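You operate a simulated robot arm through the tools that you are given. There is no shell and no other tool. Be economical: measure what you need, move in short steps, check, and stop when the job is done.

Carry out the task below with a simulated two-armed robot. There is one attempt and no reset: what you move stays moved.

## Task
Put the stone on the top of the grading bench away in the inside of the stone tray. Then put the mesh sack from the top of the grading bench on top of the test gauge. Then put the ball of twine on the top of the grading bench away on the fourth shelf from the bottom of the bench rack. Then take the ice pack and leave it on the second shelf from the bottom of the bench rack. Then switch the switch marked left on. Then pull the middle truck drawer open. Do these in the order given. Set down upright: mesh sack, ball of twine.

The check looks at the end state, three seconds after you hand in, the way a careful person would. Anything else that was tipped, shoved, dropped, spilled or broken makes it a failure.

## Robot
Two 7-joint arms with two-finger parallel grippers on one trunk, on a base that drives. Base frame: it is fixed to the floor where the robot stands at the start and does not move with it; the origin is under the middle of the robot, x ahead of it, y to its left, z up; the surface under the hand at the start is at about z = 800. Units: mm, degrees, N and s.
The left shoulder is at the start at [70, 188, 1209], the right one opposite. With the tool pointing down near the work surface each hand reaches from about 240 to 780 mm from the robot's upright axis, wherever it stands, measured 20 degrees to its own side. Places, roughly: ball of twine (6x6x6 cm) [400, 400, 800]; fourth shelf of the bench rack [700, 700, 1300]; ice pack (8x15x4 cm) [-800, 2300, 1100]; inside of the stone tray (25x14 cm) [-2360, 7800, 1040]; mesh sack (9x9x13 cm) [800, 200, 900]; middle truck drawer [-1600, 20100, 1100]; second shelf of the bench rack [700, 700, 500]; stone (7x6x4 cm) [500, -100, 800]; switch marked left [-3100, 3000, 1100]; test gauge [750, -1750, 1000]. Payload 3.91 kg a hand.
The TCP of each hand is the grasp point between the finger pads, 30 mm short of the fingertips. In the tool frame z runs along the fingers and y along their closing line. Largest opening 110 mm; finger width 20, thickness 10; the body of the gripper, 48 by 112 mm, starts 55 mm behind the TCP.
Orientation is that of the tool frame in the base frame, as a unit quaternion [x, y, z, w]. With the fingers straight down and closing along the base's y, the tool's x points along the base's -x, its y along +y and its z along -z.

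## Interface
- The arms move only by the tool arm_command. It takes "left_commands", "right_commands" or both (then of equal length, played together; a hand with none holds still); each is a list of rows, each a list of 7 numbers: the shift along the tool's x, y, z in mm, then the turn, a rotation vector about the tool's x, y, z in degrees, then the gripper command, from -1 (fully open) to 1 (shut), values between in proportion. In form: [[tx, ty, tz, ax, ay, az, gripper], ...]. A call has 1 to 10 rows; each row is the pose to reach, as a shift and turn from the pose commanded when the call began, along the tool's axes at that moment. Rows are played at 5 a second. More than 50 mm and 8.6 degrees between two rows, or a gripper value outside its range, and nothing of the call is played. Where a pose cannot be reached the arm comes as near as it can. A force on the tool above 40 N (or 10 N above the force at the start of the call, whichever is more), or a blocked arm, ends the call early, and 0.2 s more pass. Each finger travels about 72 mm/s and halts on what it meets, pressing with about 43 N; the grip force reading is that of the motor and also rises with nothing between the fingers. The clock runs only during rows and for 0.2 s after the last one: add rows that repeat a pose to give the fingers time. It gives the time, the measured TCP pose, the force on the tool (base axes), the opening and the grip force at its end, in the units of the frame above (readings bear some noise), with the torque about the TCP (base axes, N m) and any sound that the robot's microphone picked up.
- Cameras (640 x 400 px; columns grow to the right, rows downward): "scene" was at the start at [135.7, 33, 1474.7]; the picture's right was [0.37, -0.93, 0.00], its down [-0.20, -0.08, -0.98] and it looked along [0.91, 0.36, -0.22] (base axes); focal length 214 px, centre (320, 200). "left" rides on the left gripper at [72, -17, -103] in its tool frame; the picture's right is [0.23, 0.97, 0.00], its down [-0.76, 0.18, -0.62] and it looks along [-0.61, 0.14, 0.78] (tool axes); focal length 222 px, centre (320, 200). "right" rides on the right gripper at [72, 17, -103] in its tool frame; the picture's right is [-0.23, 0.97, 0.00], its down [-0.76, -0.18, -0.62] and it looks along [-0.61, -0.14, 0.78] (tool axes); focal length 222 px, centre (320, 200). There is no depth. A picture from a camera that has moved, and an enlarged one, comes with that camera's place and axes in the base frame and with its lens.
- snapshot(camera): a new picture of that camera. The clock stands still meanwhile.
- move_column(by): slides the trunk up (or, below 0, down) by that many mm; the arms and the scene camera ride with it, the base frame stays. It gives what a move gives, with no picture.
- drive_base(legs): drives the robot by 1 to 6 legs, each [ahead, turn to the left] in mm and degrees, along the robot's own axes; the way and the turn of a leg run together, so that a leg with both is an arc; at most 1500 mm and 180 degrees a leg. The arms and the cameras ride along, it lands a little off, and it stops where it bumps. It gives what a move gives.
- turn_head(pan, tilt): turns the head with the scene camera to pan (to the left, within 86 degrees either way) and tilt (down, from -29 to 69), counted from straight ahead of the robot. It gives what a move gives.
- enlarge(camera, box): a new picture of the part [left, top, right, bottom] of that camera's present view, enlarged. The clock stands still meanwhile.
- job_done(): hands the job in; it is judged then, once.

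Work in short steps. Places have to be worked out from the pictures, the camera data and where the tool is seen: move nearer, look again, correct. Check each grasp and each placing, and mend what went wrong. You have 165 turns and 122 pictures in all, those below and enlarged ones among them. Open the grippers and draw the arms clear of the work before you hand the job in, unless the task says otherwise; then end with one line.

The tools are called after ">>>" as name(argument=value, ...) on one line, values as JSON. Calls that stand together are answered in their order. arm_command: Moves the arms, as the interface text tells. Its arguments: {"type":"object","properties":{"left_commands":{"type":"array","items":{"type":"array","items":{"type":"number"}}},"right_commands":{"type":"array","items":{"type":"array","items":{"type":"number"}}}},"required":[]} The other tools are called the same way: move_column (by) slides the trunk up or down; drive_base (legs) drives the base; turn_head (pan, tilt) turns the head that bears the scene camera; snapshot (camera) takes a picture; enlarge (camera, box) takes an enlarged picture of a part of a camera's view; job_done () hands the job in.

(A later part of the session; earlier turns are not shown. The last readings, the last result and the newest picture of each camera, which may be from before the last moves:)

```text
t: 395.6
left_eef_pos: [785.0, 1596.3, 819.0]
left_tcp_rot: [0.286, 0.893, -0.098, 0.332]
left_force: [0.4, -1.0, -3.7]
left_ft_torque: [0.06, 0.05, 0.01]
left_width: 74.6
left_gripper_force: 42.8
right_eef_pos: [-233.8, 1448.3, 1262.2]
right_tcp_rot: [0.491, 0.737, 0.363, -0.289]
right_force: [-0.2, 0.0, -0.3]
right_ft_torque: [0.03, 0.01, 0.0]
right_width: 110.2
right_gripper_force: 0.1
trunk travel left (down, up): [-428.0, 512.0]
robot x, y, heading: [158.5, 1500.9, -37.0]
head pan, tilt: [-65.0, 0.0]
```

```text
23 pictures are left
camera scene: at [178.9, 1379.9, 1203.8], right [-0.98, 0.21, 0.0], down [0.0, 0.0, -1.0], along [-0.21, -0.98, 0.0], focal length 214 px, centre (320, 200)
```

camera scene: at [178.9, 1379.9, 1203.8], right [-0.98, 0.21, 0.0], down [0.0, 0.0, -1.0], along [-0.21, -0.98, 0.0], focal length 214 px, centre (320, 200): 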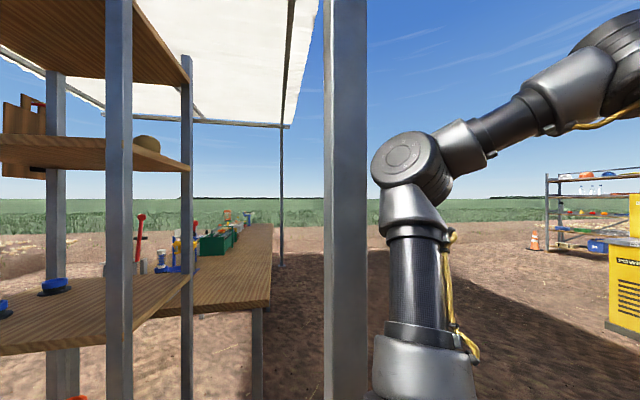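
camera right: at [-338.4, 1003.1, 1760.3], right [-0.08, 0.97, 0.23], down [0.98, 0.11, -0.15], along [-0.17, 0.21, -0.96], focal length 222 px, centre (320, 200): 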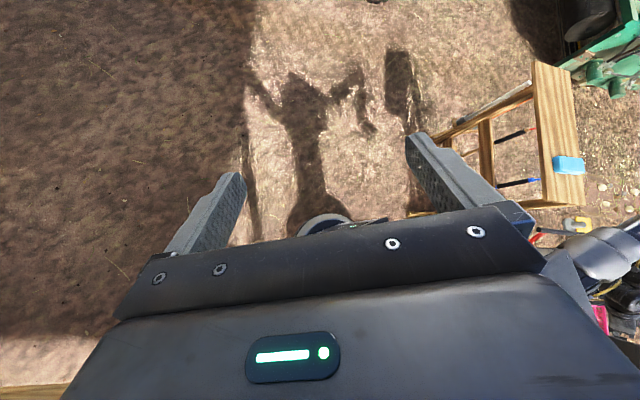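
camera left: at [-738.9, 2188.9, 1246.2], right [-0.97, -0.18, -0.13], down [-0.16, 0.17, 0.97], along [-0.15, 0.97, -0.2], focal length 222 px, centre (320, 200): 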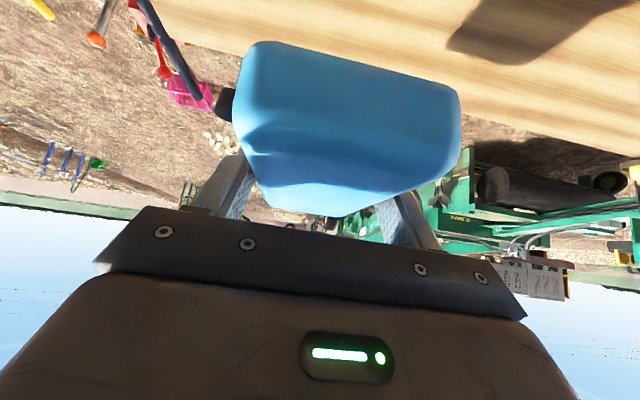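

The right elbow touches the post's far side; turning right frees it. I back 30 mm, turn right 53°, and lower to shelf-2 height.

>>> drive_base(legs=[[-30, 0], [0, -53]])

>>> move_column(by=-225)

>>> turn_head(pan=45, tilt=30)

>>> snapshot(camera="scene")

>>> snapshot(camera="left")

```text
t: 398.8
left_eef_pos: [590.2, 1077.5, 816.1]
left_tcp_rot: [0.654, 0.672, -0.236, 0.253]
left_force: [-0.1, -0.1, -3.1]
left_ft_torque: [0.02, 0.0, 0.03]
left_width: 74.5
left_gripper_force: 43.6
right_eef_pos: [-142.6, 1798.1, 1262.2]
right_tcp_rot: [0.768, 0.44, 0.454, -0.097]
right_force: [0.6, -0.6, -0.4]
right_ft_torque: [0.0, 0.05, -0.02]
right_width: 110.0
right_gripper_force: 0.0
trunk travel left (down, up): [-428.0, 512.0]
robot x, y, heading: [136.7, 1519.3, -90.0]
head pan, tilt: [-65.0, 0.0]
```

```text
t: 401.1
left_eef_pos: [590.0, 1076.2, 592.0]
left_tcp_rot: [0.654, 0.672, -0.236, 0.253]
left_force: [-0.6, -0.2, -2.6]
left_ft_torque: [0.06, 0.01, -0.02]
left_width: 74.5
left_gripper_force: 43.1
right_eef_pos: [-142.1, 1797.4, 1036.4]
right_tcp_rot: [0.768, 0.44, 0.455, -0.098]
right_force: [0.7, 0.0, 0.0]
right_ft_torque: [0.01, -0.01, -0.01]
right_width: 109.9
right_gripper_force: 0.1
trunk travel left (down, up): [-203.0, 737.0]
robot x, y, heading: [137.8, 1514.1, -89.7]
head pan, tilt: [-65.0, 0.0]
```

```text
t: 403.0
left_eef_pos: [590.0, 1075.3, 590.7]
left_tcp_rot: [0.654, 0.673, -0.235, 0.254]
left_force: [0.2, -0.6, -2.0]
left_ft_torque: [0.03, -0.03, 0.02]
left_width: 74.9
left_gripper_force: 43.1
right_eef_pos: [-141.5, 1797.8, 1036.6]
right_tcp_rot: [0.768, 0.44, 0.455, -0.098]
right_force: [0.6, 0.1, 0.6]
right_ft_torque: [0.0, 0.02, 0.01]
right_width: 110.2
right_gripper_force: 0.1
trunk travel left (down, up): [-203.0, 737.0]
robot x, y, heading: [136.2, 1518.5, -90.1]
head pan, tilt: [45.0, 30.0]
```

```text
22 pictures are left
camera scene: at [199.2, 1401.0, 930.3], right [-0.71, -0.71, 0.0], down [-0.35, 0.35, -0.87], along [0.61, -0.61, -0.5], focal length 214 px, centre (320, 200)
```

scene: 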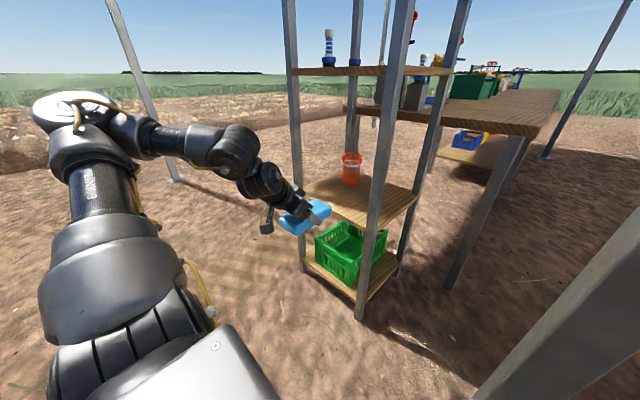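

```text
21 pictures are left
camera left: at [568.3, 1199.0, 620.9], right [0.97, 0.21, -0.13], down [0.17, -0.17, 0.97], along [0.18, -0.96, -0.2], focal length 222 px, centre (320, 200)
```

left: 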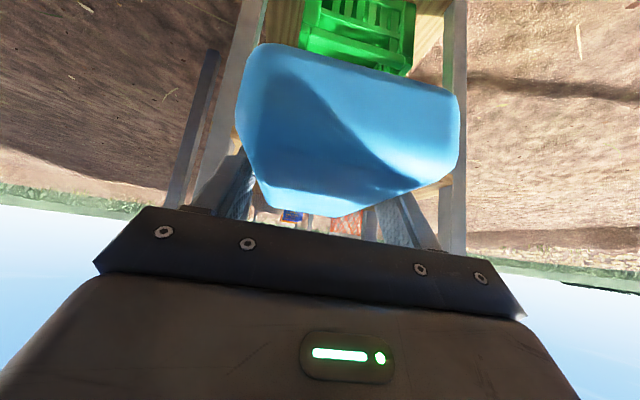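

Shelf 2's top is ≈500, opening x≈485–840, mesh sack far at (726,660). I drive ahead 160 mm and reach in to about (620,795).

>>> drive_base(legs=[[160, 0]])

>>> arm_command(left_commands=[[-30, 9, 26, 0, 0, 0, 0.3], [-61, 17, 52, 0, 0, 0, 0.3], [-92, 26, 79, 0, 0, 0, 0.3], [-92, 26, 79, 0, 0, 0, 0.3]])

>>> enlarge(camera="scene", box=[220, 100, 460, 250])

```text
t: 404.4
left_eef_pos: [589.9, 915.3, 590.6]
left_tcp_rot: [0.654, 0.673, -0.236, 0.254]
left_force: [0.3, -1.0, -3.5]
left_ft_torque: [0.03, 0.01, 0.01]
left_width: 74.8
left_gripper_force: 43.3
right_eef_pos: [-142.2, 1637.4, 1037.3]
right_tcp_rot: [0.768, 0.44, 0.455, -0.099]
right_force: [-0.5, 0.7, -1.1]
right_ft_torque: [-0.01, -0.01, 0.02]
right_width: 110.1
right_gripper_force: 0.2
trunk travel left (down, up): [-203.0, 737.0]
robot x, y, heading: [135.4, 1357.1, -89.5]
head pan, tilt: [45.0, 30.0]
```

```text
t: 405.4
left_eef_pos: [620.4, 795.2, 590.5]
left_tcp_rot: [0.654, 0.672, -0.236, 0.253]
left_force: [-0.1, 0.5, -4.0]
left_ft_torque: [0.02, 0.0, -0.01]
left_width: 74.6
left_gripper_force: 43.0
right_eef_pos: [-142.4, 1638.4, 1037.3]
right_tcp_rot: [0.768, 0.44, 0.455, -0.098]
right_force: [-0.6, 0.2, 0.2]
right_ft_torque: [0.03, -0.02, -0.02]
right_width: 110.0
right_gripper_force: 0.1
trunk travel left (down, up): [-203.0, 737.0]
robot x, y, heading: [136.7, 1356.9, -89.9]
head pan, tilt: [45.0, 30.0]
```

```text
2.67 times, centred on (340, 175) of scene
camera zoom: at [199.5, 1241.0, 930.3], right [-0.71, -0.71, 0.0], down [-0.35, 0.35, -0.87], along [0.61, -0.61, -0.5], focal length 572 px, centre (267, 267)
```

zoom: 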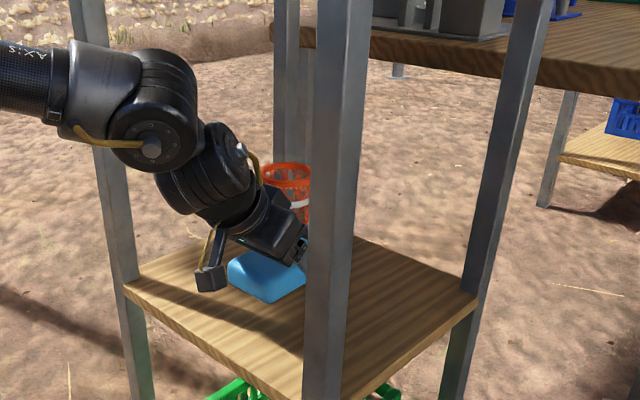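

The pack is inside over the shelf, clear of the mesh sack. I lower 55 mm, then feel down.

>>> move_column(by=-50)

>>> arm_command(left_commands=[[2.6, 0, 3.1, 0, 0, 0, 0.3], [5.2, 0, 6.1, 0, 0, 0, 0.3], [7.8, 0, 9.1, 0, 0, 0, 0.3], [10.4, 0, 12.2, 0, 0, 0, 0.3], [13, 0, 15.2, 0, 0, 0, 0.3], [15.6, 0, 18.2, 0, 0, 0, 0.3]])

```text
t: 406.4
left_eef_pos: [619.3, 795.5, 540.1]
left_tcp_rot: [0.654, 0.673, -0.236, 0.254]
left_force: [-0.1, 0.1, -2.8]
left_ft_torque: [0.05, 0.03, -0.01]
left_width: 74.7
left_gripper_force: 42.6
right_eef_pos: [-142.2, 1637.9, 986.5]
right_tcp_rot: [0.768, 0.44, 0.454, -0.097]
right_force: [-0.5, 0.2, 0.5]
right_ft_torque: [0.0, -0.03, 0.07]
right_width: 110.0
right_gripper_force: 0.1
trunk travel left (down, up): [-153.0, 787.0]
robot x, y, heading: [137.0, 1358.1, -89.9]
head pan, tilt: [45.0, 30.0]
```

```text
t: 407.6
left_eef_pos: [619.9, 792.5, 530.1]
left_tcp_rot: [0.65, 0.671, -0.243, 0.261]
left_force: [-0.4, 1.1, 18.2]
left_ft_torque: [0.99, 0.87, -0.29]
left_width: 74.8
left_gripper_force: 42.6
right_eef_pos: [-143.3, 1639.3, 986.6]
right_tcp_rot: [0.767, 0.442, 0.455, -0.099]
right_force: [0.1, 0.2, -0.4]
right_ft_torque: [-0.01, -0.01, -0.01]
right_width: 110.2
right_gripper_force: 0.1
trunk travel left (down, up): [-153.0, 787.0]
robot x, y, heading: [133.9, 1352.6, -89.8]
head pan, tilt: [45.0, 30.0]
stopped in row 6 (left hand): the force on the tool passed its limit at 46 N (the readings are from after the stop); the commanded pose is now the measured one
```

Contact at z≈530. I open and withdraw along the finger axis, then out of the rack.

>>> arm_command(left_commands=[[-1, 0, -1, 0, 0, 0, 0], [-1, 0, -1, 0, 0, 0, -0.8], [-1, 0, -1, 0, 0, 0, -0.8], [-1, 0, -25, 0, 0, 0, -0.8], [-1, 0, -60, 0, 0, 0, -0.8], [20, -5, -95, 0, 0, 0, -0.8], [45, -12, -125, 0, 0, 0, -0.8], [75, -20, -150, 0, 0, 0, -0.8]])

>>> enlarge(camera="scene", box=[220, 100, 460, 250])

```text
t: 409.4
left_eef_pos: [593.4, 949.6, 588.7]
left_tcp_rot: [0.651, 0.672, -0.24, 0.259]
left_force: [-0.3, 0.0, -1.0]
left_ft_torque: [-0.05, 0.0, -0.01]
left_width: 99.2
left_gripper_force: 0.1
right_eef_pos: [-142.2, 1638.6, 987.7]
right_tcp_rot: [0.768, 0.44, 0.455, -0.098]
right_force: [0.0, -0.3, -0.3]
right_ft_torque: [-0.02, -0.02, 0.0]
right_width: 110.1
right_gripper_force: 0.0
trunk travel left (down, up): [-153.0, 787.0]
robot x, y, heading: [140.3, 1354.6, -90.0]
head pan, tilt: [45.0, 30.0]
```

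```text
2.67 times, centred on (340, 175) of scene
camera zoom: at [199.4, 1241.6, 880.4], right [-0.7, -0.71, 0.0], down [-0.35, 0.35, -0.87], along [0.61, -0.61, -0.5], focal length 572 px, centre (267, 267)
```

zoom: 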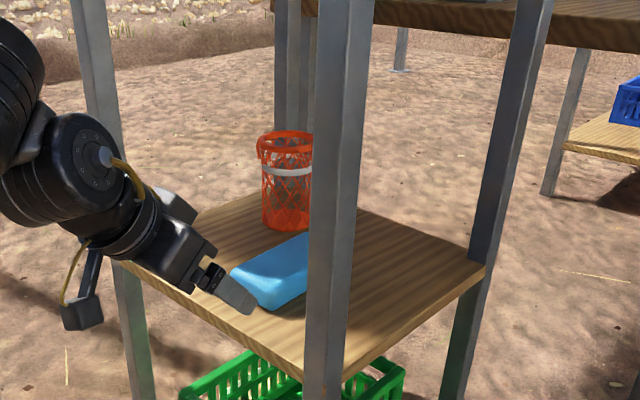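

The ice pack lies on the second shelf. I raise the arm, back out and head for the switch at (-3100,3000).

>>> drive_base(legs=[[-400, 0]])

>>> move_column(by=400)

>>> move_column(by=150)

>>> drive_base(legs=[[0, 105], [-1177, 0], [0, 135], [1000, 0]])

>>> turn_head(pan=-10, tilt=10)

>>> snapshot(camera="scene")

```text
t: 412.0
left_eef_pos: [593.0, 1353.8, 587.5]
left_tcp_rot: [0.651, 0.672, -0.24, 0.259]
left_force: [-0.4, 0.0, 1.1]
left_ft_torque: [0.0, 0.0, -0.03]
left_width: 99.0
left_gripper_force: 0.1
right_eef_pos: [-144.1, 2042.7, 986.7]
right_tcp_rot: [0.767, 0.441, 0.455, -0.099]
right_force: [0.1, 0.5, -0.2]
right_ft_torque: [-0.03, -0.01, 0.0]
right_width: 109.9
right_gripper_force: 0.0
trunk travel left (down, up): [-153.0, 787.0]
robot x, y, heading: [132.2, 1761.4, -89.8]
head pan, tilt: [45.0, 30.0]
```

```text
t: 415.8
left_eef_pos: [594.3, 1352.9, 987.7]
left_tcp_rot: [0.65, 0.673, -0.239, 0.259]
left_force: [0.3, 0.2, 0.0]
left_ft_torque: [0.02, -0.01, 0.0]
left_width: 99.0
left_gripper_force: 0.0
right_eef_pos: [-144.9, 2041.9, 1386.9]
right_tcp_rot: [0.767, 0.442, 0.454, -0.1]
right_force: [-0.2, -0.7, 0.0]
right_ft_torque: [-0.01, 0.0, -0.02]
right_width: 110.1
right_gripper_force: 0.1
trunk travel left (down, up): [-553.0, 387.0]
robot x, y, heading: [135.3, 1760.7, -89.4]
head pan, tilt: [45.0, 30.0]
```

```text
t: 417.5
left_eef_pos: [593.7, 1353.3, 1138.0]
left_tcp_rot: [0.65, 0.673, -0.24, 0.259]
left_force: [-0.4, 0.5, 1.3]
left_ft_torque: [0.02, 0.01, -0.01]
left_width: 99.0
left_gripper_force: 0.1
right_eef_pos: [-143.5, 2041.8, 1536.6]
right_tcp_rot: [0.767, 0.442, 0.455, -0.099]
right_force: [-0.6, 0.1, 0.5]
right_ft_torque: [-0.04, 0.02, 0.02]
right_width: 110.1
right_gripper_force: 0.1
trunk travel left (down, up): [-703.0, 237.0]
robot x, y, heading: [132.9, 1760.1, -89.6]
head pan, tilt: [45.0, 30.0]
```

```text
t: 438.4
left_eef_pos: [-2463.4, 1673.3, 1137.9]
left_tcp_rot: [0.912, -0.207, -0.347, -0.071]
left_force: [-0.2, -0.2, -0.2]
left_ft_torque: [-0.01, -0.02, 0.01]
left_width: 99.1
left_gripper_force: 0.0
right_eef_pos: [-1512.2, 2012.8, 1536.2]
right_tcp_rot: [0.776, -0.426, 0.321, 0.337]
right_force: [-0.6, -0.4, 0.1]
right_ft_torque: [0.01, -0.01, -0.03]
right_width: 110.2
right_gripper_force: 0.1
trunk travel left (down, up): [-703.0, 237.0]
robot x, y, heading: [-1887.7, 1893.2, 152.7]
head pan, tilt: [45.0, 30.0]
```

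```text
t: 439.6
left_eef_pos: [-2463.5, 1674.2, 1137.6]
left_tcp_rot: [0.912, -0.207, -0.346, -0.071]
left_force: [0.5, -0.2, 0.5]
left_ft_torque: [0.0, 0.02, 0.0]
left_width: 98.9
left_gripper_force: 0.2
right_eef_pos: [-1513.1, 2013.6, 1537.0]
right_tcp_rot: [0.776, -0.426, 0.321, 0.337]
right_force: [-0.4, -0.2, -0.6]
right_ft_torque: [-0.01, -0.03, 0.01]
right_width: 110.2
right_gripper_force: 0.1
trunk travel left (down, up): [-703.0, 237.0]
robot x, y, heading: [-1889.2, 1895.0, 153.1]
head pan, tilt: [-10.0, 10.0]
```

```text
18 pictures are left
camera scene: at [-2009.9, 1970.7, 1462.6], right [0.6, 0.8, 0.0], down [0.14, -0.1, -0.98], along [-0.79, 0.59, -0.17], focal length 214 px, centre (320, 200)
```

scene: 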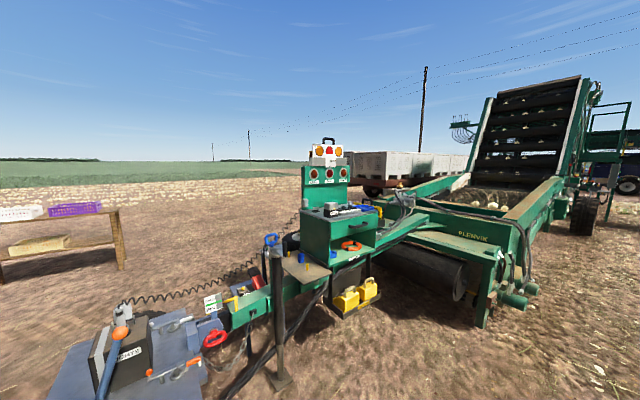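

I zoom in on the green control box.

>>> enlarge(camera="scene", box=[280, 130, 408, 250])

```text
3.33 times, centred on (344, 190) of scene
camera zoom: at [-2009.9, 1970.7, 1462.6], right [0.6, 0.8, 0.0], down [0.14, -0.1, -0.98], along [-0.79, 0.59, -0.17], focal length 715 px, centre (240, 233)
```

zoom: 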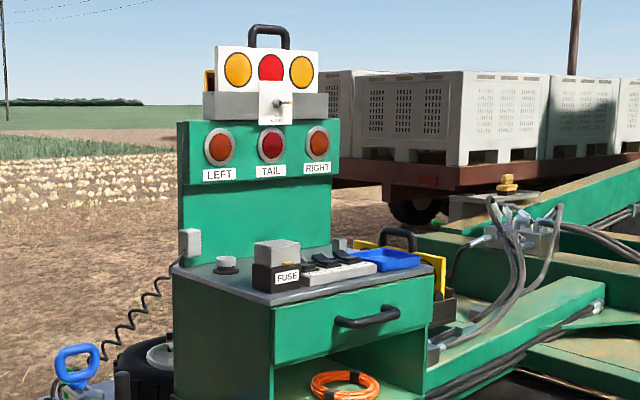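

The rocker switches sit on the box top near its front edge (~(-3120,3060,1120)); the front faces +x. I drive to face it (heading 180).

>>> drive_base(legs=[[0, -53.5], [1540, 0], [0, 80.5], [320, 0]])

>>> turn_head(pan=35, tilt=30)

>>> snapshot(camera="left")

>>> snapshot(camera="scene")

```text
refused: 1540 is not a number from -1500 to 1500
```

```text
t: 440.8
left_eef_pos: [-2463.1, 1673.8, 1139.0]
left_tcp_rot: [0.913, -0.206, -0.346, -0.07]
left_force: [-0.7, -1.0, 0.8]
left_ft_torque: [0.02, 0.03, 0.01]
left_width: 99.1
left_gripper_force: 0.1
right_eef_pos: [-1513.1, 2013.7, 1535.8]
right_tcp_rot: [0.775, -0.426, 0.321, 0.338]
right_force: [-0.5, 0.0, -0.2]
right_ft_torque: [0.0, 0.01, -0.02]
right_width: 109.8
right_gripper_force: 0.0
trunk travel left (down, up): [-703.0, 237.0]
robot x, y, heading: [-1889.5, 1897.7, 152.7]
head pan, tilt: [35.0, 30.0]
```

```text
16 pictures are left
camera left: at [-2345.6, 1638.6, 1166.0], right [-0.26, -0.96, -0.14], down [-0.22, -0.08, 0.97], along [-0.94, 0.28, -0.18], focal length 222 px, centre (320, 200)
```

left: 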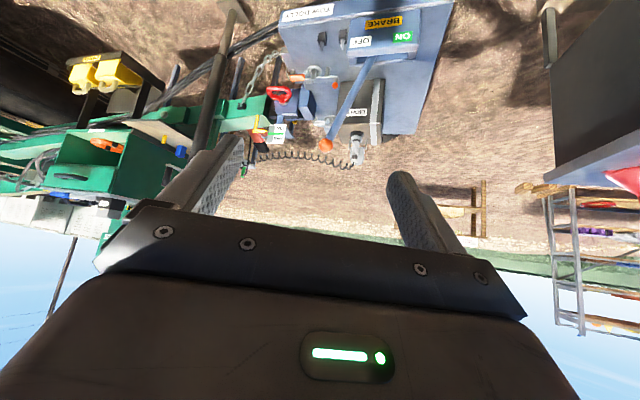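

```text
15 pictures are left
camera scene: at [-2025.2, 1902.4, 1430.4], right [-0.14, 0.99, 0.0], down [0.49, 0.07, -0.87], along [-0.86, -0.12, -0.5], focal length 214 px, centre (320, 200)
```

scene: 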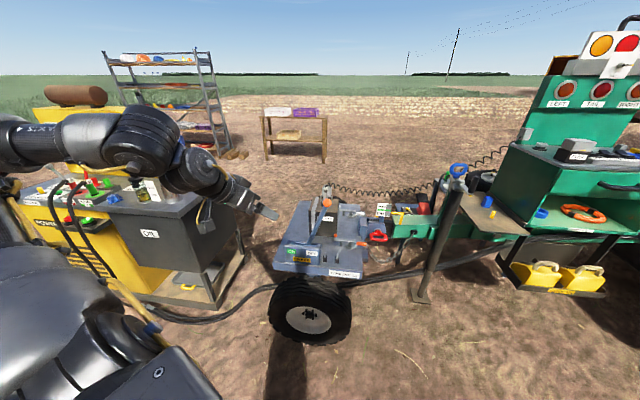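

The leg was too long; I send it in two parts.

>>> drive_base(legs=[[0, -53.5], [800, 0], [740, 0], [0, 80.5], [320, 0]])

>>> move_column(by=100)

```text
t: 456.2
left_eef_pos: [-2858.6, 2962.6, 1138.2]
left_tcp_rot: [0.936, 0.007, -0.353, 0.01]
left_force: [0.2, 1.0, -0.5]
left_ft_torque: [-0.04, 0.06, 0.02]
left_width: 99.2
left_gripper_force: 0.1
right_eef_pos: [-2156.6, 3687.5, 1536.3]
right_tcp_rot: [0.854, -0.237, 0.388, 0.255]
right_force: [0.0, 0.9, -0.5]
right_ft_torque: [0.01, 0.01, 0.0]
right_width: 109.9
right_gripper_force: 0.0
trunk travel left (down, up): [-703.0, 237.0]
robot x, y, heading: [-2446.5, 3414.9, 179.2]
head pan, tilt: [35.0, 30.0]
```

```text
t: 457.6
left_eef_pos: [-2859.2, 2961.0, 1238.1]
left_tcp_rot: [0.935, 0.007, -0.353, 0.01]
left_force: [-0.1, 0.3, -0.1]
left_ft_torque: [0.02, -0.02, 0.01]
left_width: 99.0
left_gripper_force: 0.1
right_eef_pos: [-2158.6, 3687.3, 1637.6]
right_tcp_rot: [0.853, -0.237, 0.389, 0.255]
right_force: [0.1, 0.1, -0.7]
right_ft_torque: [0.0, 0.0, 0.01]
right_width: 110.0
right_gripper_force: 0.1
trunk travel left (down, up): [-803.0, 137.0]
robot x, y, heading: [-2442.7, 3413.3, 179.3]
head pan, tilt: [35.0, 30.0]
```

I zoom the scene camera on the switch panel.

>>> enlarge(camera="scene", box=[250, 140, 410, 260])

```text
3.33 times, centred on (330, 200) of scene
camera zoom: at [-2569.0, 3361.4, 1530.2], right [-0.56, 0.83, 0.0], down [0.41, 0.28, -0.87], along [-0.72, -0.49, -0.5], focal length 715 px, centre (287, 200)
```

zoom: 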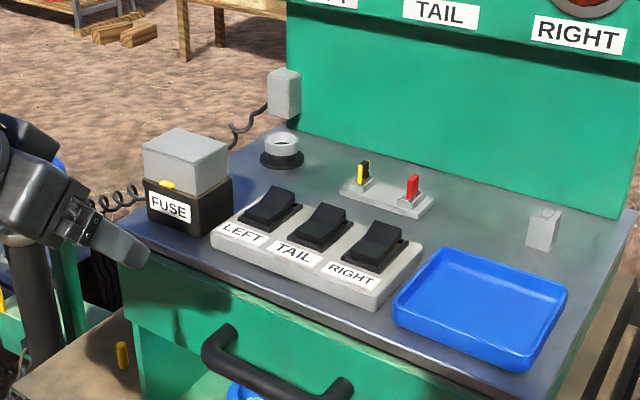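

I zoom more on the LEFT rocker to see which end is up.

>>> enlarge(camera="scene", box=[292, 186, 364, 231])

```text
8.89 times, centred on (328, 208) of scene
camera zoom: at [-2569.0, 3361.4, 1530.2], right [-0.56, 0.83, 0.0], down [0.41, 0.28, -0.87], along [-0.72, -0.49, -0.5], focal length 1906 px, centre (249, 124)
```

zoom: 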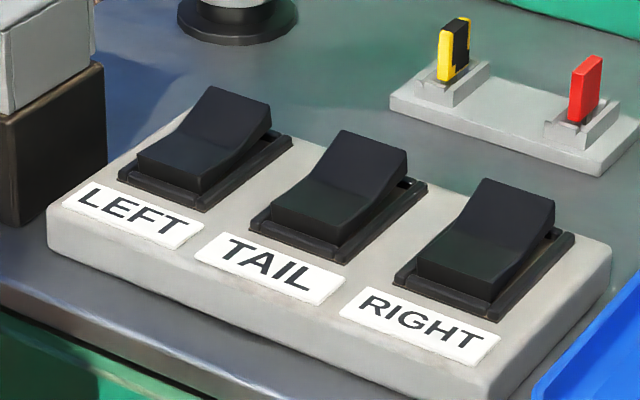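

LEFT rocker's far end is raised (near end low), like the other off switches: I must press its far half, near (-3134,2972,1148). I drive 150 mm nearer and bring the closed fingertips above it.

>>> drive_base(legs=[[150, 0]])

>>> arm_command(left_commands=[[-26, -5, 25, 0, 0, 0, 0], [-52, -10, 52, 0, 0, 0, 1], [-78, -16, 78, 0, 0, 0, 1], [-78, -16, 78, 0, 0, 0, 1], [-78, -16, 78, 0, 0, 0, 1]])

>>> snapshot(camera="left")

```text
t: 458.9
left_eef_pos: [-3005.1, 2962.8, 1238.3]
left_tcp_rot: [0.935, 0.009, -0.354, 0.011]
left_force: [-0.1, -0.2, 0.2]
left_ft_torque: [0.0, 0.0, -0.02]
left_width: 99.0
left_gripper_force: 0.1
right_eef_pos: [-2303.9, 3691.1, 1635.6]
right_tcp_rot: [0.854, -0.236, 0.388, 0.255]
right_force: [-0.4, -0.6, 0.0]
right_ft_torque: [-0.01, 0.04, 0.01]
right_width: 110.1
right_gripper_force: 0.1
trunk travel left (down, up): [-803.0, 137.0]
robot x, y, heading: [-2593.4, 3416.8, 179.4]
head pan, tilt: [35.0, 30.0]
```

```text
t: 460.1
left_eef_pos: [-3116.4, 2976.5, 1231.5]
left_tcp_rot: [0.936, 0.008, -0.353, 0.01]
left_force: [-0.6, -0.9, -0.3]
left_ft_torque: [0.0, -0.02, -0.04]
left_width: 0.0
left_gripper_force: 38.1
right_eef_pos: [-2305.7, 3690.1, 1636.6]
right_tcp_rot: [0.853, -0.237, 0.388, 0.255]
right_force: [0.3, -0.6, 0.5]
right_ft_torque: [0.01, 0.02, 0.02]
right_width: 109.7
right_gripper_force: 0.0
trunk travel left (down, up): [-803.0, 137.0]
robot x, y, heading: [-2594.5, 3414.9, 179.3]
head pan, tilt: [35.0, 30.0]
```

```text
12 pictures are left
camera left: at [-2995.5, 2997.4, 1259.0], right [0.19, -0.97, -0.14], down [-0.16, -0.17, 0.97], along [-0.97, -0.17, -0.18], focal length 222 px, centre (320, 200)
```

left: 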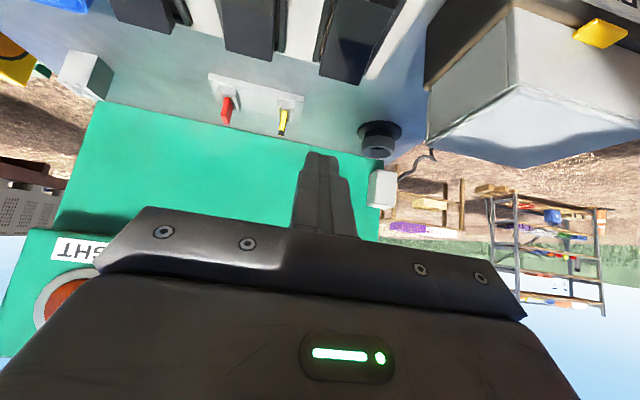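

LEFT rocker's far edge is at about (-3122,2974,1155). I press down on its far half at x≈-3112.

>>> arm_command(left_commands=[[12, 3.5, -10.6, 0, 0, 0, 1], [31.8, 3.5, 11.9, 0, 0, 0, 1], [41.7, 3.5, 23.1, 0, 0, 0, 1], [45.0, 3.5, 26.9, 0, 0, 0, 1], [48.3, 3.5, 30.6, 0, 0, 0, 1], [51.6, 3.5, 34.3, 0, 0, 0, 1], [54.9, 3.5, 38.1, 0, 0, 0, 1]])

```text
t: 461.7
left_eef_pos: [-3101.2, 2972.3, 1167.0]
left_tcp_rot: [0.936, 0.008, -0.352, 0.01]
left_force: [0.1, -0.1, 0.3]
left_ft_torque: [-0.03, -0.01, 0.01]
left_width: 0.1
left_gripper_force: 37.6
right_eef_pos: [-2305.9, 3689.9, 1636.8]
right_tcp_rot: [0.853, -0.236, 0.389, 0.254]
right_force: [-0.2, -0.1, 0.0]
right_ft_torque: [0.02, -0.01, -0.03]
right_width: 109.9
right_gripper_force: 0.0
trunk travel left (down, up): [-803.0, 137.0]
robot x, y, heading: [-2591.7, 3419.7, 179.4]
head pan, tilt: [35.0, 30.0]
```

No contact yet, so the rocker is lower and further than estimated. I look again.

>>> enlarge(camera="scene", box=[284, 176, 364, 226])

```text
8.00 times, centred on (324, 201) of scene
camera zoom: at [-2716.9, 3363.1, 1530.4], right [-0.56, 0.83, 0.0], down [0.41, 0.28, -0.87], along [-0.71, -0.49, -0.5], focal length 1716 px, centre (288, 192)
```

zoom: 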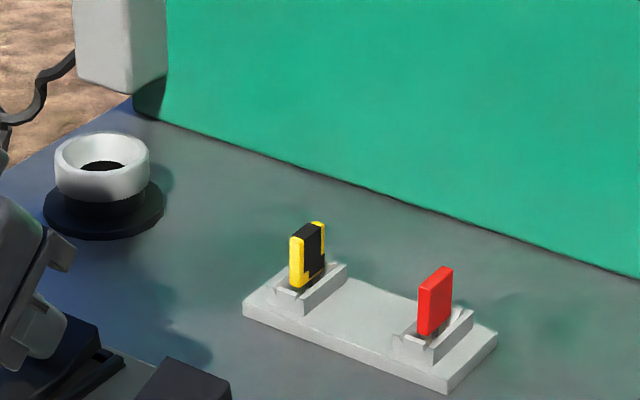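

The view shifted with the base; I zoom lower-left to see finger and rocker together.

>>> enlarge(camera="scene", box=[250, 195, 346, 255])

```text
6.67 times, centred on (298, 225) of scene
camera zoom: at [-2716.9, 3363.1, 1530.4], right [-0.56, 0.83, 0.0], down [0.41, 0.28, -0.87], along [-0.71, -0.49, -0.5], focal length 1430 px, centre (467, 33)
```

zoom: 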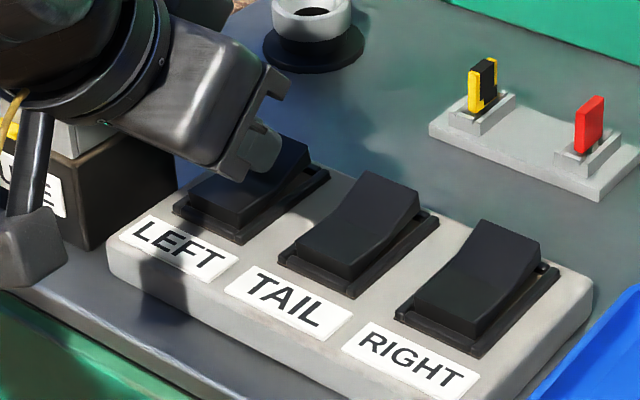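

The fingertip came down at the rocker's crease; the raised far half is ~10 mm further on. I lift, go 11 mm further and press there.

>>> arm_command(left_commands=[[-16.5, 0, -18.7, 0, 0, 0, 1], [-24.8, 0, -11.4, 0, 0, 0, 1], [-14.9, 0, -0.2, 0, 0, 0, 1], [-10.3, 0, 5.1, 0, 0, 0, 1], [-6.3, 0, 9.6, 0, 0, 0, 1], [-2.4, 0, 14.1, 0, 0, 0, 1], [1.6, 0, 18.6, 0, 0, 0, 1]])

```text
t: 463.2
left_eef_pos: [-3114.2, 2972.9, 1165.6]
left_tcp_rot: [0.931, 0.009, -0.364, 0.011]
left_force: [-1.4, 1.3, 3.6]
left_ft_torque: [0.02, -0.23, 0.05]
left_width: 0.0
left_gripper_force: 37.6
right_eef_pos: [-2303.8, 3692.2, 1636.1]
right_tcp_rot: [0.854, -0.236, 0.388, 0.255]
right_force: [0.4, -0.4, 0.9]
right_ft_torque: [0.03, -0.01, -0.01]
right_width: 109.9
right_gripper_force: 0.0
trunk travel left (down, up): [-803.0, 137.0]
robot x, y, heading: [-2594.9, 3417.0, 179.4]
head pan, tilt: [35.0, 30.0]
stopped in row 7 (left hand): the force on the tool passed its limit at 46 N (the readings are from after the stop); the commanded pose is now the measured one
```

It pressed with 46 N. I lift off and look at the rocker.

>>> arm_command(left_commands=[[-26, 0, -30, 0, 0, 0, 1], [-50, 0, -58, 0, 0, 0, 1], [-30, 0, -80, 0, 0, 0, 1], [0, 0, -110, 0, 0, 0, 1]])

>>> enlarge(camera="scene", box=[250, 195, 346, 255])

```text
t: 464.2
left_eef_pos: [-3039.3, 2972.8, 1244.7]
left_tcp_rot: [0.932, 0.01, -0.363, 0.012]
left_force: [0.7, 1.4, -1.2]
left_ft_torque: [0.02, 0.0, 0.02]
left_width: 0.0
left_gripper_force: 37.8
right_eef_pos: [-2303.4, 3689.2, 1636.3]
right_tcp_rot: [0.854, -0.237, 0.387, 0.255]
right_force: [1.3, -0.1, 0.1]
right_ft_torque: [0.02, 0.03, -0.02]
right_width: 110.3
right_gripper_force: 0.0
trunk travel left (down, up): [-803.0, 137.0]
robot x, y, heading: [-2593.4, 3415.5, 179.5]
head pan, tilt: [35.0, 30.0]
```

```text
6.67 times, centred on (298, 225) of scene
camera zoom: at [-2714.9, 3361.1, 1530.5], right [-0.57, 0.82, 0.0], down [0.41, 0.28, -0.87], along [-0.72, -0.49, -0.5], focal length 1430 px, centre (467, 33)
```

zoom: 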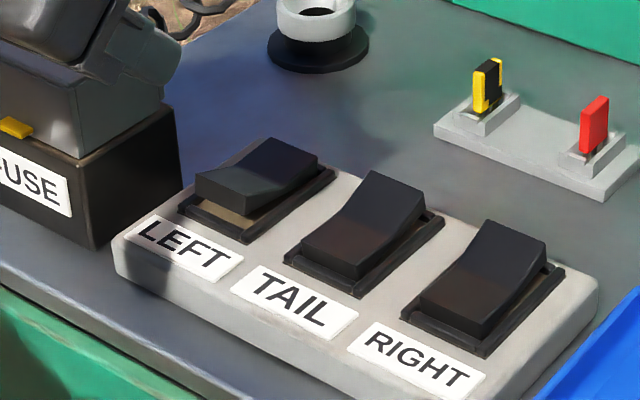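

The LEFT rocker is now tipped to on. Last is the truck drawer: I back off, lower the column a little for stability and drive up the lane.

>>> drive_base(legs=[[-850, 0], [0, -90], [1400, 0], [1400, 2]])

>>> move_column(by=-120)

```text
t: 485.8
left_eef_pos: [-2231.8, 6654.3, 1245.1]
left_tcp_rot: [0.68, -0.638, -0.269, -0.241]
left_force: [0.5, 0.3, -0.1]
left_ft_torque: [-0.01, 0.01, 0.02]
left_width: 0.0
left_gripper_force: 37.7
right_eef_pos: [-1484.9, 5950.9, 1636.6]
right_tcp_rot: [-0.453, 0.761, -0.106, -0.453]
right_force: [-0.6, 1.1, -0.3]
right_ft_torque: [0.0, -0.03, -0.02]
right_width: 110.1
right_gripper_force: 0.1
trunk travel left (down, up): [-803.0, 137.0]
robot x, y, heading: [-1774.0, 6228.3, 92.0]
head pan, tilt: [35.0, 30.0]
```

```text
t: 487.3
left_eef_pos: [-2232.9, 6655.9, 1123.7]
left_tcp_rot: [0.68, -0.638, -0.27, -0.242]
left_force: [0.6, 1.0, 0.6]
left_ft_torque: [0.01, 0.0, -0.01]
left_width: 0.0
left_gripper_force: 37.8
right_eef_pos: [-1485.2, 5951.5, 1515.7]
right_tcp_rot: [-0.453, 0.761, -0.105, -0.453]
right_force: [-0.1, 0.5, 0.8]
right_ft_torque: [-0.05, -0.02, 0.02]
right_width: 110.0
right_gripper_force: 0.0
trunk travel left (down, up): [-683.0, 257.0]
robot x, y, heading: [-1775.1, 6224.7, 92.1]
head pan, tilt: [35.0, 30.0]
```

I draw the left hand inward and go on up the lane.

>>> arm_command(left_commands=[[0, -40, 0, 0, 0, 0, 1], [0, -80, 0, 0, 0, 0, 1], [0, -120, 0, 0, 0, 0, 1], [0, -160, 0, 0, 0, 0, 1]])

>>> drive_base(legs=[[0, -10.6], [1188, 0], [0, 8.5], [700, 0]])

```text
t: 488.3
left_eef_pos: [-2130.0, 6667.8, 1123.5]
left_tcp_rot: [0.68, -0.638, -0.268, -0.243]
left_force: [-0.5, 0.0, 0.4]
left_ft_torque: [0.02, -0.02, 0.01]
left_width: 0.0
left_gripper_force: 37.4
left hand out of reach, approached as far as the arm can: row 3, 4
right_eef_pos: [-1489.5, 5952.9, 1516.6]
right_tcp_rot: [-0.454, 0.761, -0.106, -0.451]
right_force: [-0.6, -0.1, -0.7]
right_ft_torque: [0.03, -0.01, 0.04]
right_width: 109.8
right_gripper_force: 0.0
trunk travel left (down, up): [-683.0, 257.0]
robot x, y, heading: [-1773.7, 6222.5, 92.2]
head pan, tilt: [35.0, 30.0]
```

```text
t: 499.1
left_eef_pos: [-1935.0, 8550.7, 1124.1]
left_tcp_rot: [0.668, -0.65, -0.265, -0.247]
left_force: [-0.2, 0.0, -1.0]
left_ft_torque: [0.01, 0.02, 0.01]
left_width: 0.0
left_gripper_force: 38.1
right_eef_pos: [-1314.7, 7814.7, 1515.7]
right_tcp_rot: [-0.441, 0.768, -0.097, -0.454]
right_force: [0.8, -0.3, 0.2]
right_ft_torque: [0.02, -0.01, 0.01]
right_width: 109.9
right_gripper_force: 0.2
trunk travel left (down, up): [-683.0, 257.0]
robot x, y, heading: [-1593.9, 8097.9, 90.4]
head pan, tilt: [35.0, 30.0]
```

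Passed the earlier trouble spot. I look ahead for the way to the truck.

>>> turn_head(pan=-8, tilt=8)

>>> snapshot(camera="scene")

```text
t: 500.2
left_eef_pos: [-1934.2, 8550.6, 1124.2]
left_tcp_rot: [0.669, -0.65, -0.265, -0.247]
left_force: [0.9, -0.7, 0.0]
left_ft_torque: [0.02, 0.01, -0.03]
left_width: 0.0
left_gripper_force: 37.1
right_eef_pos: [-1317.6, 7814.5, 1516.6]
right_tcp_rot: [-0.441, 0.768, -0.098, -0.454]
right_force: [0.8, 0.0, -0.4]
right_ft_torque: [0.0, 0.03, 0.0]
right_width: 109.9
right_gripper_force: 0.1
trunk travel left (down, up): [-683.0, 257.0]
robot x, y, heading: [-1594.9, 8096.4, 90.5]
head pan, tilt: [-8.0, 8.0]
```

```text
8 pictures are left
camera scene: at [-1582.5, 8235.6, 1445.9], right [0.99, -0.14, 0.0], down [-0.02, -0.14, -0.99], along [0.14, 0.98, -0.14], focal length 214 px, centre (320, 200)
```

scene: 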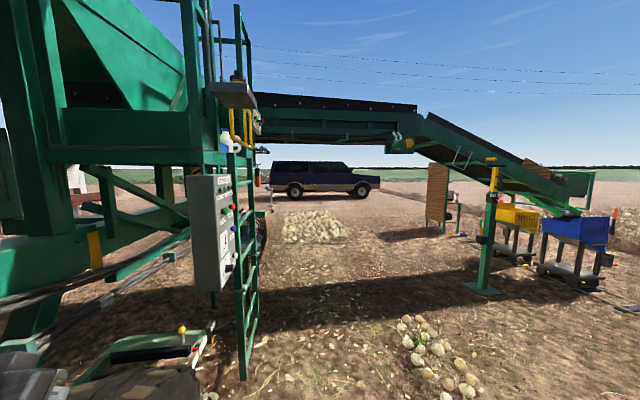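

I lower the column to pass under the conveyor and drive: past the ladder, right of the onion heap, toward the truck.

>>> move_column(by=-280)

>>> drive_base(legs=[[0, -14.3], [826, 0], [826, 0], [0, -14.4], [1500, 0], [1500, 0]])

```text
t: 503.0
left_eef_pos: [-1932.8, 8551.7, 844.4]
left_tcp_rot: [0.668, -0.649, -0.266, -0.247]
left_force: [-0.4, 0.9, 1.3]
left_ft_torque: [0.03, 0.01, -0.02]
left_width: 0.1
left_gripper_force: 37.5
right_eef_pos: [-1315.7, 7814.5, 1236.4]
right_tcp_rot: [-0.44, 0.768, -0.097, -0.454]
right_force: [0.0, -1.1, -0.3]
right_ft_torque: [0.03, -0.02, -0.01]
right_width: 110.0
right_gripper_force: 0.0
trunk travel left (down, up): [-403.0, 537.0]
robot x, y, heading: [-1594.9, 8099.0, 90.1]
head pan, tilt: [-8.0, 8.0]
```

```text
t: 516.2
left_eef_pos: [-1005.6, 10691.9, 851.6]
left_tcp_rot: [-0.466, 0.821, 0.163, 0.286]
left_force: [0.4, -0.3, 0.5]
left_ft_torque: [-0.04, 0.05, 0.03]
left_width: 0.0
left_gripper_force: 37.9
right_eef_pos: [-885.1, 9714.9, 1235.4]
right_tcp_rot: [-0.21, 0.86, 0.034, -0.464]
right_force: [0.1, 1.0, -0.1]
right_ft_torque: [-0.04, 0.03, 0.07]
right_width: 109.8
right_gripper_force: 0.1
trunk travel left (down, up): [-403.0, 537.0]
robot x, y, heading: [-993.4, 10107.9, 48.7]
head pan, tilt: [-8.0, 8.0]
stopped in leg 5: the robot was blocked; the commanded pose is now the measured one
```

Blocked at (-993,10108). I look down ahead-right to see what is there.

>>> turn_head(pan=-25, tilt=40)

>>> snapshot(camera="scene")

```text
t: 517.1
left_eef_pos: [-1010.1, 10689.9, 853.8]
left_tcp_rot: [-0.465, 0.82, 0.165, 0.29]
left_force: [0.3, 0.5, 0.2]
left_ft_torque: [0.0, 0.01, 0.0]
left_width: 0.0
left_gripper_force: 37.7
right_eef_pos: [-889.6, 9710.7, 1233.3]
right_tcp_rot: [-0.212, 0.861, 0.036, -0.461]
right_force: [0.1, -0.4, -0.5]
right_ft_torque: [0.0, -0.01, 0.02]
right_width: 109.8
right_gripper_force: 0.1
trunk travel left (down, up): [-403.0, 537.0]
robot x, y, heading: [-991.4, 10112.3, 48.5]
head pan, tilt: [-25.0, 40.0]
```

```text
7 pictures are left
camera scene: at [-883.9, 10181.4, 1115.0], right [0.4, -0.92, 0.0], down [-0.59, -0.26, -0.77], along [0.7, 0.31, -0.64], focal length 214 px, centre (320, 200)
```

scene: 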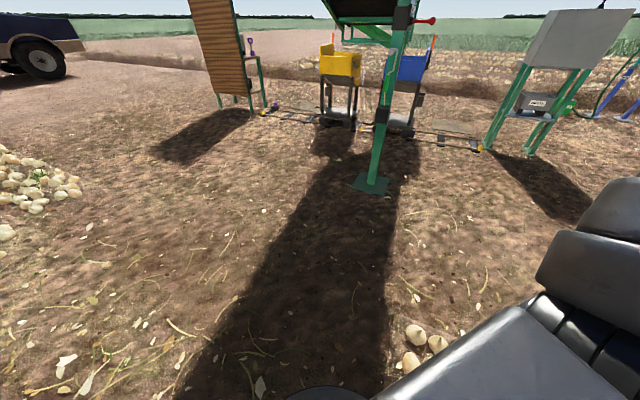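

Only a few onions lie to the right rear. I turn left, go north a bit, then swing right round the heap.

>>> drive_base(legs=[[0, 40], [600, 0], [0, -48], [1500, 0], [0, 50], [1400, 0]])

```text
t: 540.4
left_eef_pos: [-280.3, 13507.5, 853.9]
left_tcp_rot: [0.733, -0.593, -0.259, -0.209]
left_force: [-0.1, 0.2, -0.7]
left_ft_torque: [0.03, -0.02, -0.01]
left_width: 0.0
left_gripper_force: 37.6
right_eef_pos: [471.6, 12870.0, 1233.1]
right_tcp_rot: [-0.511, 0.724, -0.136, -0.442]
right_force: [-0.9, 0.2, -0.4]
right_ft_torque: [0.0, -0.01, -0.03]
right_width: 110.0
right_gripper_force: 0.1
trunk travel left (down, up): [-403.0, 537.0]
robot x, y, heading: [123.7, 13092.3, 91.7]
head pan, tilt: [-25.0, 40.0]
```

Clear. I continue north and then diagonally towards behind the truck's rear.

>>> drive_base(legs=[[900, 0], [0, 31], [1400, 0], [1400, 0], [1100, 0]])

>>> move_column(by=250)

>>> turn_head(pan=-35, tilt=10)

>>> snapshot(camera="scene")

```text
t: 548.4
left_eef_pos: [-548.2, 14262.4, 853.7]
left_tcp_rot: [0.869, -0.366, -0.306, -0.129]
left_force: [-0.2, -0.5, -0.2]
left_ft_torque: [-0.02, 0.0, -0.03]
left_width: 0.0
left_gripper_force: 37.6
right_eef_pos: [427.2, 14129.9, 1235.9]
right_tcp_rot: [0.691, -0.553, 0.256, 0.388]
right_force: [-0.3, 0.6, -0.8]
right_ft_torque: [-0.02, -0.02, 0.01]
right_width: 109.9
right_gripper_force: 0.0
trunk travel left (down, up): [-403.0, 537.0]
robot x, y, heading: [15.1, 14129.9, 123.9]
head pan, tilt: [-25.0, 40.0]
stopped in leg 3: the robot was blocked; the commanded pose is now the measured one
```

```text
t: 551.0
left_eef_pos: [-547.1, 14261.2, 1103.4]
left_tcp_rot: [0.87, -0.365, -0.307, -0.127]
left_force: [-0.4, -0.2, 0.0]
left_ft_torque: [0.01, -0.02, 0.02]
left_width: 0.3
left_gripper_force: 37.6
right_eef_pos: [428.7, 14127.8, 1485.3]
right_tcp_rot: [0.691, -0.554, 0.254, 0.388]
right_force: [0.2, -0.4, -0.5]
right_ft_torque: [0.02, -0.01, 0.01]
right_width: 110.3
right_gripper_force: 0.1
trunk travel left (down, up): [-653.0, 287.0]
robot x, y, heading: [15.0, 14129.4, 123.8]
head pan, tilt: [-25.0, 40.0]
```

```text
t: 551.9
left_eef_pos: [-547.4, 14261.9, 1103.5]
left_tcp_rot: [0.869, -0.365, -0.307, -0.128]
left_force: [0.4, -1.2, -0.6]
left_ft_torque: [-0.01, -0.01, 0.01]
left_width: 0.0
left_gripper_force: 38.0
right_eef_pos: [428.7, 14128.8, 1485.9]
right_tcp_rot: [0.692, -0.554, 0.253, 0.388]
right_force: [0.6, -0.2, 0.8]
right_ft_torque: [0.0, -0.02, 0.01]
right_width: 110.0
right_gripper_force: 0.0
trunk travel left (down, up): [-653.0, 287.0]
robot x, y, heading: [16.5, 14126.9, 124.0]
head pan, tilt: [-35.0, 10.0]
```

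```text
6 pictures are left
camera scene: at [-11.4, 14262.5, 1412.6], right [1.0, -0.02, 0.0], down [0.0, -0.17, -0.98], along [0.02, 0.98, -0.17], focal length 214 px, centre (320, 200)
```

scene: 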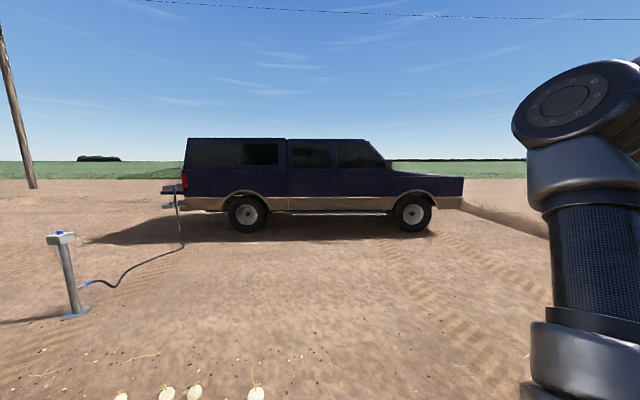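

I see the truck now; the drawer's place (-1600,20100) is on its far side. Going round its front (right side) avoids the cable and onions at the rear. I back off and drive that way.

>>> drive_base(legs=[[-180, 0], [0, -75.3], [1500, 0], [1500, 0], [1500, 0]])

```text
t: 577.7
left_eef_pos: [3054.1, 17931.8, 1103.8]
left_tcp_rot: [-0.467, 0.819, 0.166, 0.289]
left_force: [1.0, -0.4, -0.2]
left_ft_torque: [0.04, 0.01, 0.02]
left_width: 0.0
left_gripper_force: 37.8
right_eef_pos: [3176.7, 16952.9, 1483.0]
right_tcp_rot: [-0.211, 0.86, 0.035, -0.463]
right_force: [0.2, -0.8, 0.2]
right_ft_torque: [-0.01, -0.03, -0.03]
right_width: 109.8
right_gripper_force: 0.1
trunk travel left (down, up): [-653.0, 287.0]
robot x, y, heading: [3075.6, 17356.7, 48.9]
head pan, tilt: [-35.0, 10.0]
```

Good progress. I pass round the front of the truck.

>>> drive_base(legs=[[0, -11.5], [976, 0], [0, 52.6], [1500, 0], [1400, 0]])

>>> turn_head(pan=70, tilt=10)

>>> snapshot(camera="scene")

```text
t: 599.5
left_eef_pos: [3523.0, 21275.4, 1103.4]
left_tcp_rot: [0.717, -0.613, -0.253, -0.215]
left_force: [-0.6, -0.1, -0.1]
left_ft_torque: [0.03, 0.01, 0.0]
left_width: 0.1
left_gripper_force: 38.3
right_eef_pos: [4240.1, 20601.2, 1485.7]
right_tcp_rot: [-0.491, 0.738, -0.124, -0.447]
right_force: [-0.6, -0.2, 0.1]
right_ft_torque: [0.03, -0.02, 0.0]
right_width: 110.1
right_gripper_force: 0.0
trunk travel left (down, up): [-653.0, 287.0]
robot x, y, heading: [3903.8, 20843.1, 88.7]
head pan, tilt: [-35.0, 10.0]
```

```text
t: 601.3
left_eef_pos: [3522.5, 21275.2, 1103.2]
left_tcp_rot: [0.717, -0.612, -0.253, -0.215]
left_force: [-0.2, -0.7, -1.2]
left_ft_torque: [-0.01, 0.02, -0.02]
left_width: 0.0
left_gripper_force: 37.4
right_eef_pos: [4242.2, 20600.1, 1484.0]
right_tcp_rot: [-0.491, 0.738, -0.124, -0.446]
right_force: [-0.5, 0.5, -1.2]
right_ft_torque: [0.03, 0.01, -0.01]
right_width: 109.8
right_gripper_force: 0.1
trunk travel left (down, up): [-653.0, 287.0]
robot x, y, heading: [3906.9, 20839.4, 88.5]
head pan, tilt: [70.0, 10.0]
```

```text
5 pictures are left
camera scene: at [3819.4, 20924.1, 1412.7], right [0.37, 0.93, 0.0], down [0.16, -0.06, -0.98], along [-0.92, 0.36, -0.17], focal length 214 px, centre (320, 200)
```

scene: 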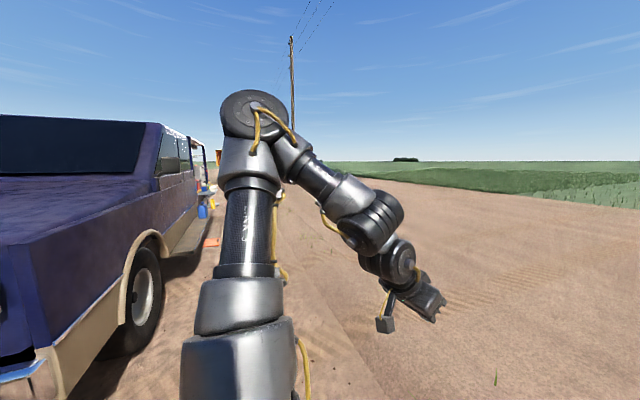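

On the far side a hatch with gear is open around x≈-1000..-2000. I drive along at y≈21200 heading 180.

>>> drive_base(legs=[[360, 0], [0, 91.5], [1500, 0], [1500, 0], [1400, 0]])

>>> turn_head(pan=35, tilt=15)

>>> snapshot(camera="scene")

```text
t: 628.2
left_eef_pos: [-918.0, 20744.3, 1103.1]
left_tcp_rot: [0.939, 0.092, -0.331, 0.033]
left_force: [0.1, -0.4, -0.2]
left_ft_torque: [-0.02, -0.01, 0.01]
left_width: 0.0
left_gripper_force: 37.8
right_eef_pos: [-270.3, 21487.9, 1483.9]
right_tcp_rot: [0.872, -0.157, 0.408, 0.22]
right_force: [0.0, 0.6, -0.1]
right_ft_torque: [-0.01, 0.01, 0.0]
right_width: 110.1
right_gripper_force: 0.1
trunk travel left (down, up): [-653.0, 287.0]
robot x, y, heading: [-499.9, 21143.2, -179.2]
head pan, tilt: [70.0, 10.0]
```

```text
t: 629.2
left_eef_pos: [-918.1, 20744.4, 1103.3]
left_tcp_rot: [0.939, 0.092, -0.331, 0.033]
left_force: [0.6, -0.5, -0.4]
left_ft_torque: [-0.02, 0.02, 0.0]
left_width: 0.0
left_gripper_force: 37.6
right_eef_pos: [-272.7, 21488.6, 1483.9]
right_tcp_rot: [0.873, -0.157, 0.407, 0.219]
right_force: [-0.3, -0.1, -0.8]
right_ft_torque: [-0.02, -0.04, 0.04]
right_width: 110.1
right_gripper_force: 0.1
trunk travel left (down, up): [-653.0, 287.0]
robot x, y, heading: [-501.6, 21143.9, -179.3]
head pan, tilt: [35.0, 15.0]
```

```text
4 pictures are left
camera scene: at [-626.6, 21086.4, 1404.6], right [-0.59, 0.81, 0.0], down [0.21, 0.15, -0.97], along [-0.78, -0.57, -0.26], focal length 214 px, centre (320, 200)
```

scene: 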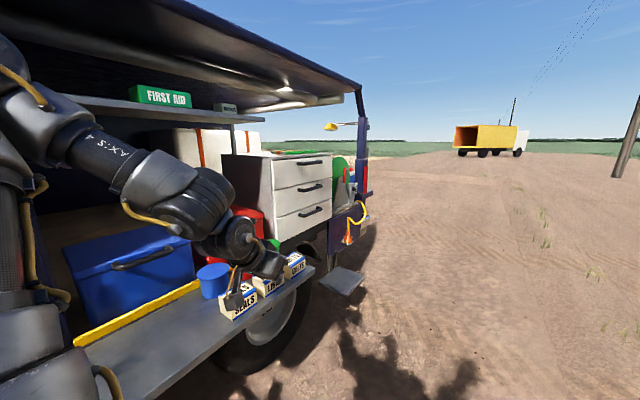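

The three-drawer chest with black bar handles is in view; the middle handle is near (-1640,20300,1140). I move on to x≈-2040 and turn to face the truck.

>>> drive_base(legs=[[770, 0], [770, 0], [0, 89.3]])

>>> arm_command(left_commands=[[0, 0, 0, 0, -8, 0, -1], [0, 0, 0, 0, -16, 0, -1], [0, 0, 0, 0, -24, 0, -1], [0, 0, 0, 0, -32, 0, -1], [0, 0, 0, 0, -40, 0, -1], [0, 0, 0, 0, -48, 0, -1], [0, 0, 0, 0, -51, 0, -1]])

```text
t: 640.9
left_eef_pos: [-1643.9, 20697.6, 1102.8]
left_tcp_rot: [0.602, 0.726, -0.212, 0.257]
left_force: [0.3, -0.9, -1.3]
left_ft_torque: [0.04, 0.01, -0.02]
left_width: 0.0
left_gripper_force: 37.3
right_eef_pos: [-2383.6, 21348.6, 1484.8]
right_tcp_rot: [0.73, 0.502, 0.444, -0.13]
right_force: [0.2, -0.6, 1.1]
right_ft_torque: [-0.01, 0.0, -0.01]
right_width: 109.8
right_gripper_force: 0.1
trunk travel left (down, up): [-653.0, 287.0]
robot x, y, heading: [-2036.9, 21121.2, -89.4]
head pan, tilt: [35.0, 15.0]
```

```text
t: 642.5
left_eef_pos: [-1599.3, 20621.6, 1114.1]
left_tcp_rot: [0.464, 0.539, -0.444, 0.545]
left_force: [-1.3, -0.3, -3.5]
left_ft_torque: [-0.32, -0.01, 0.12]
left_width: 109.9
left_gripper_force: 0.1
left hand out of reach, approached as far as the arm can: row 1, 2, 3, 4, 5, 6, 7
right_eef_pos: [-2384.0, 21349.7, 1483.2]
right_tcp_rot: [0.73, 0.502, 0.445, -0.13]
right_force: [-1.2, 0.6, 0.7]
right_ft_torque: [-0.02, -0.03, -0.07]
right_width: 109.8
right_gripper_force: 0.0
trunk travel left (down, up): [-653.0, 287.0]
robot x, y, heading: [-2042.3, 21118.7, -89.5]
head pan, tilt: [35.0, 15.0]
```

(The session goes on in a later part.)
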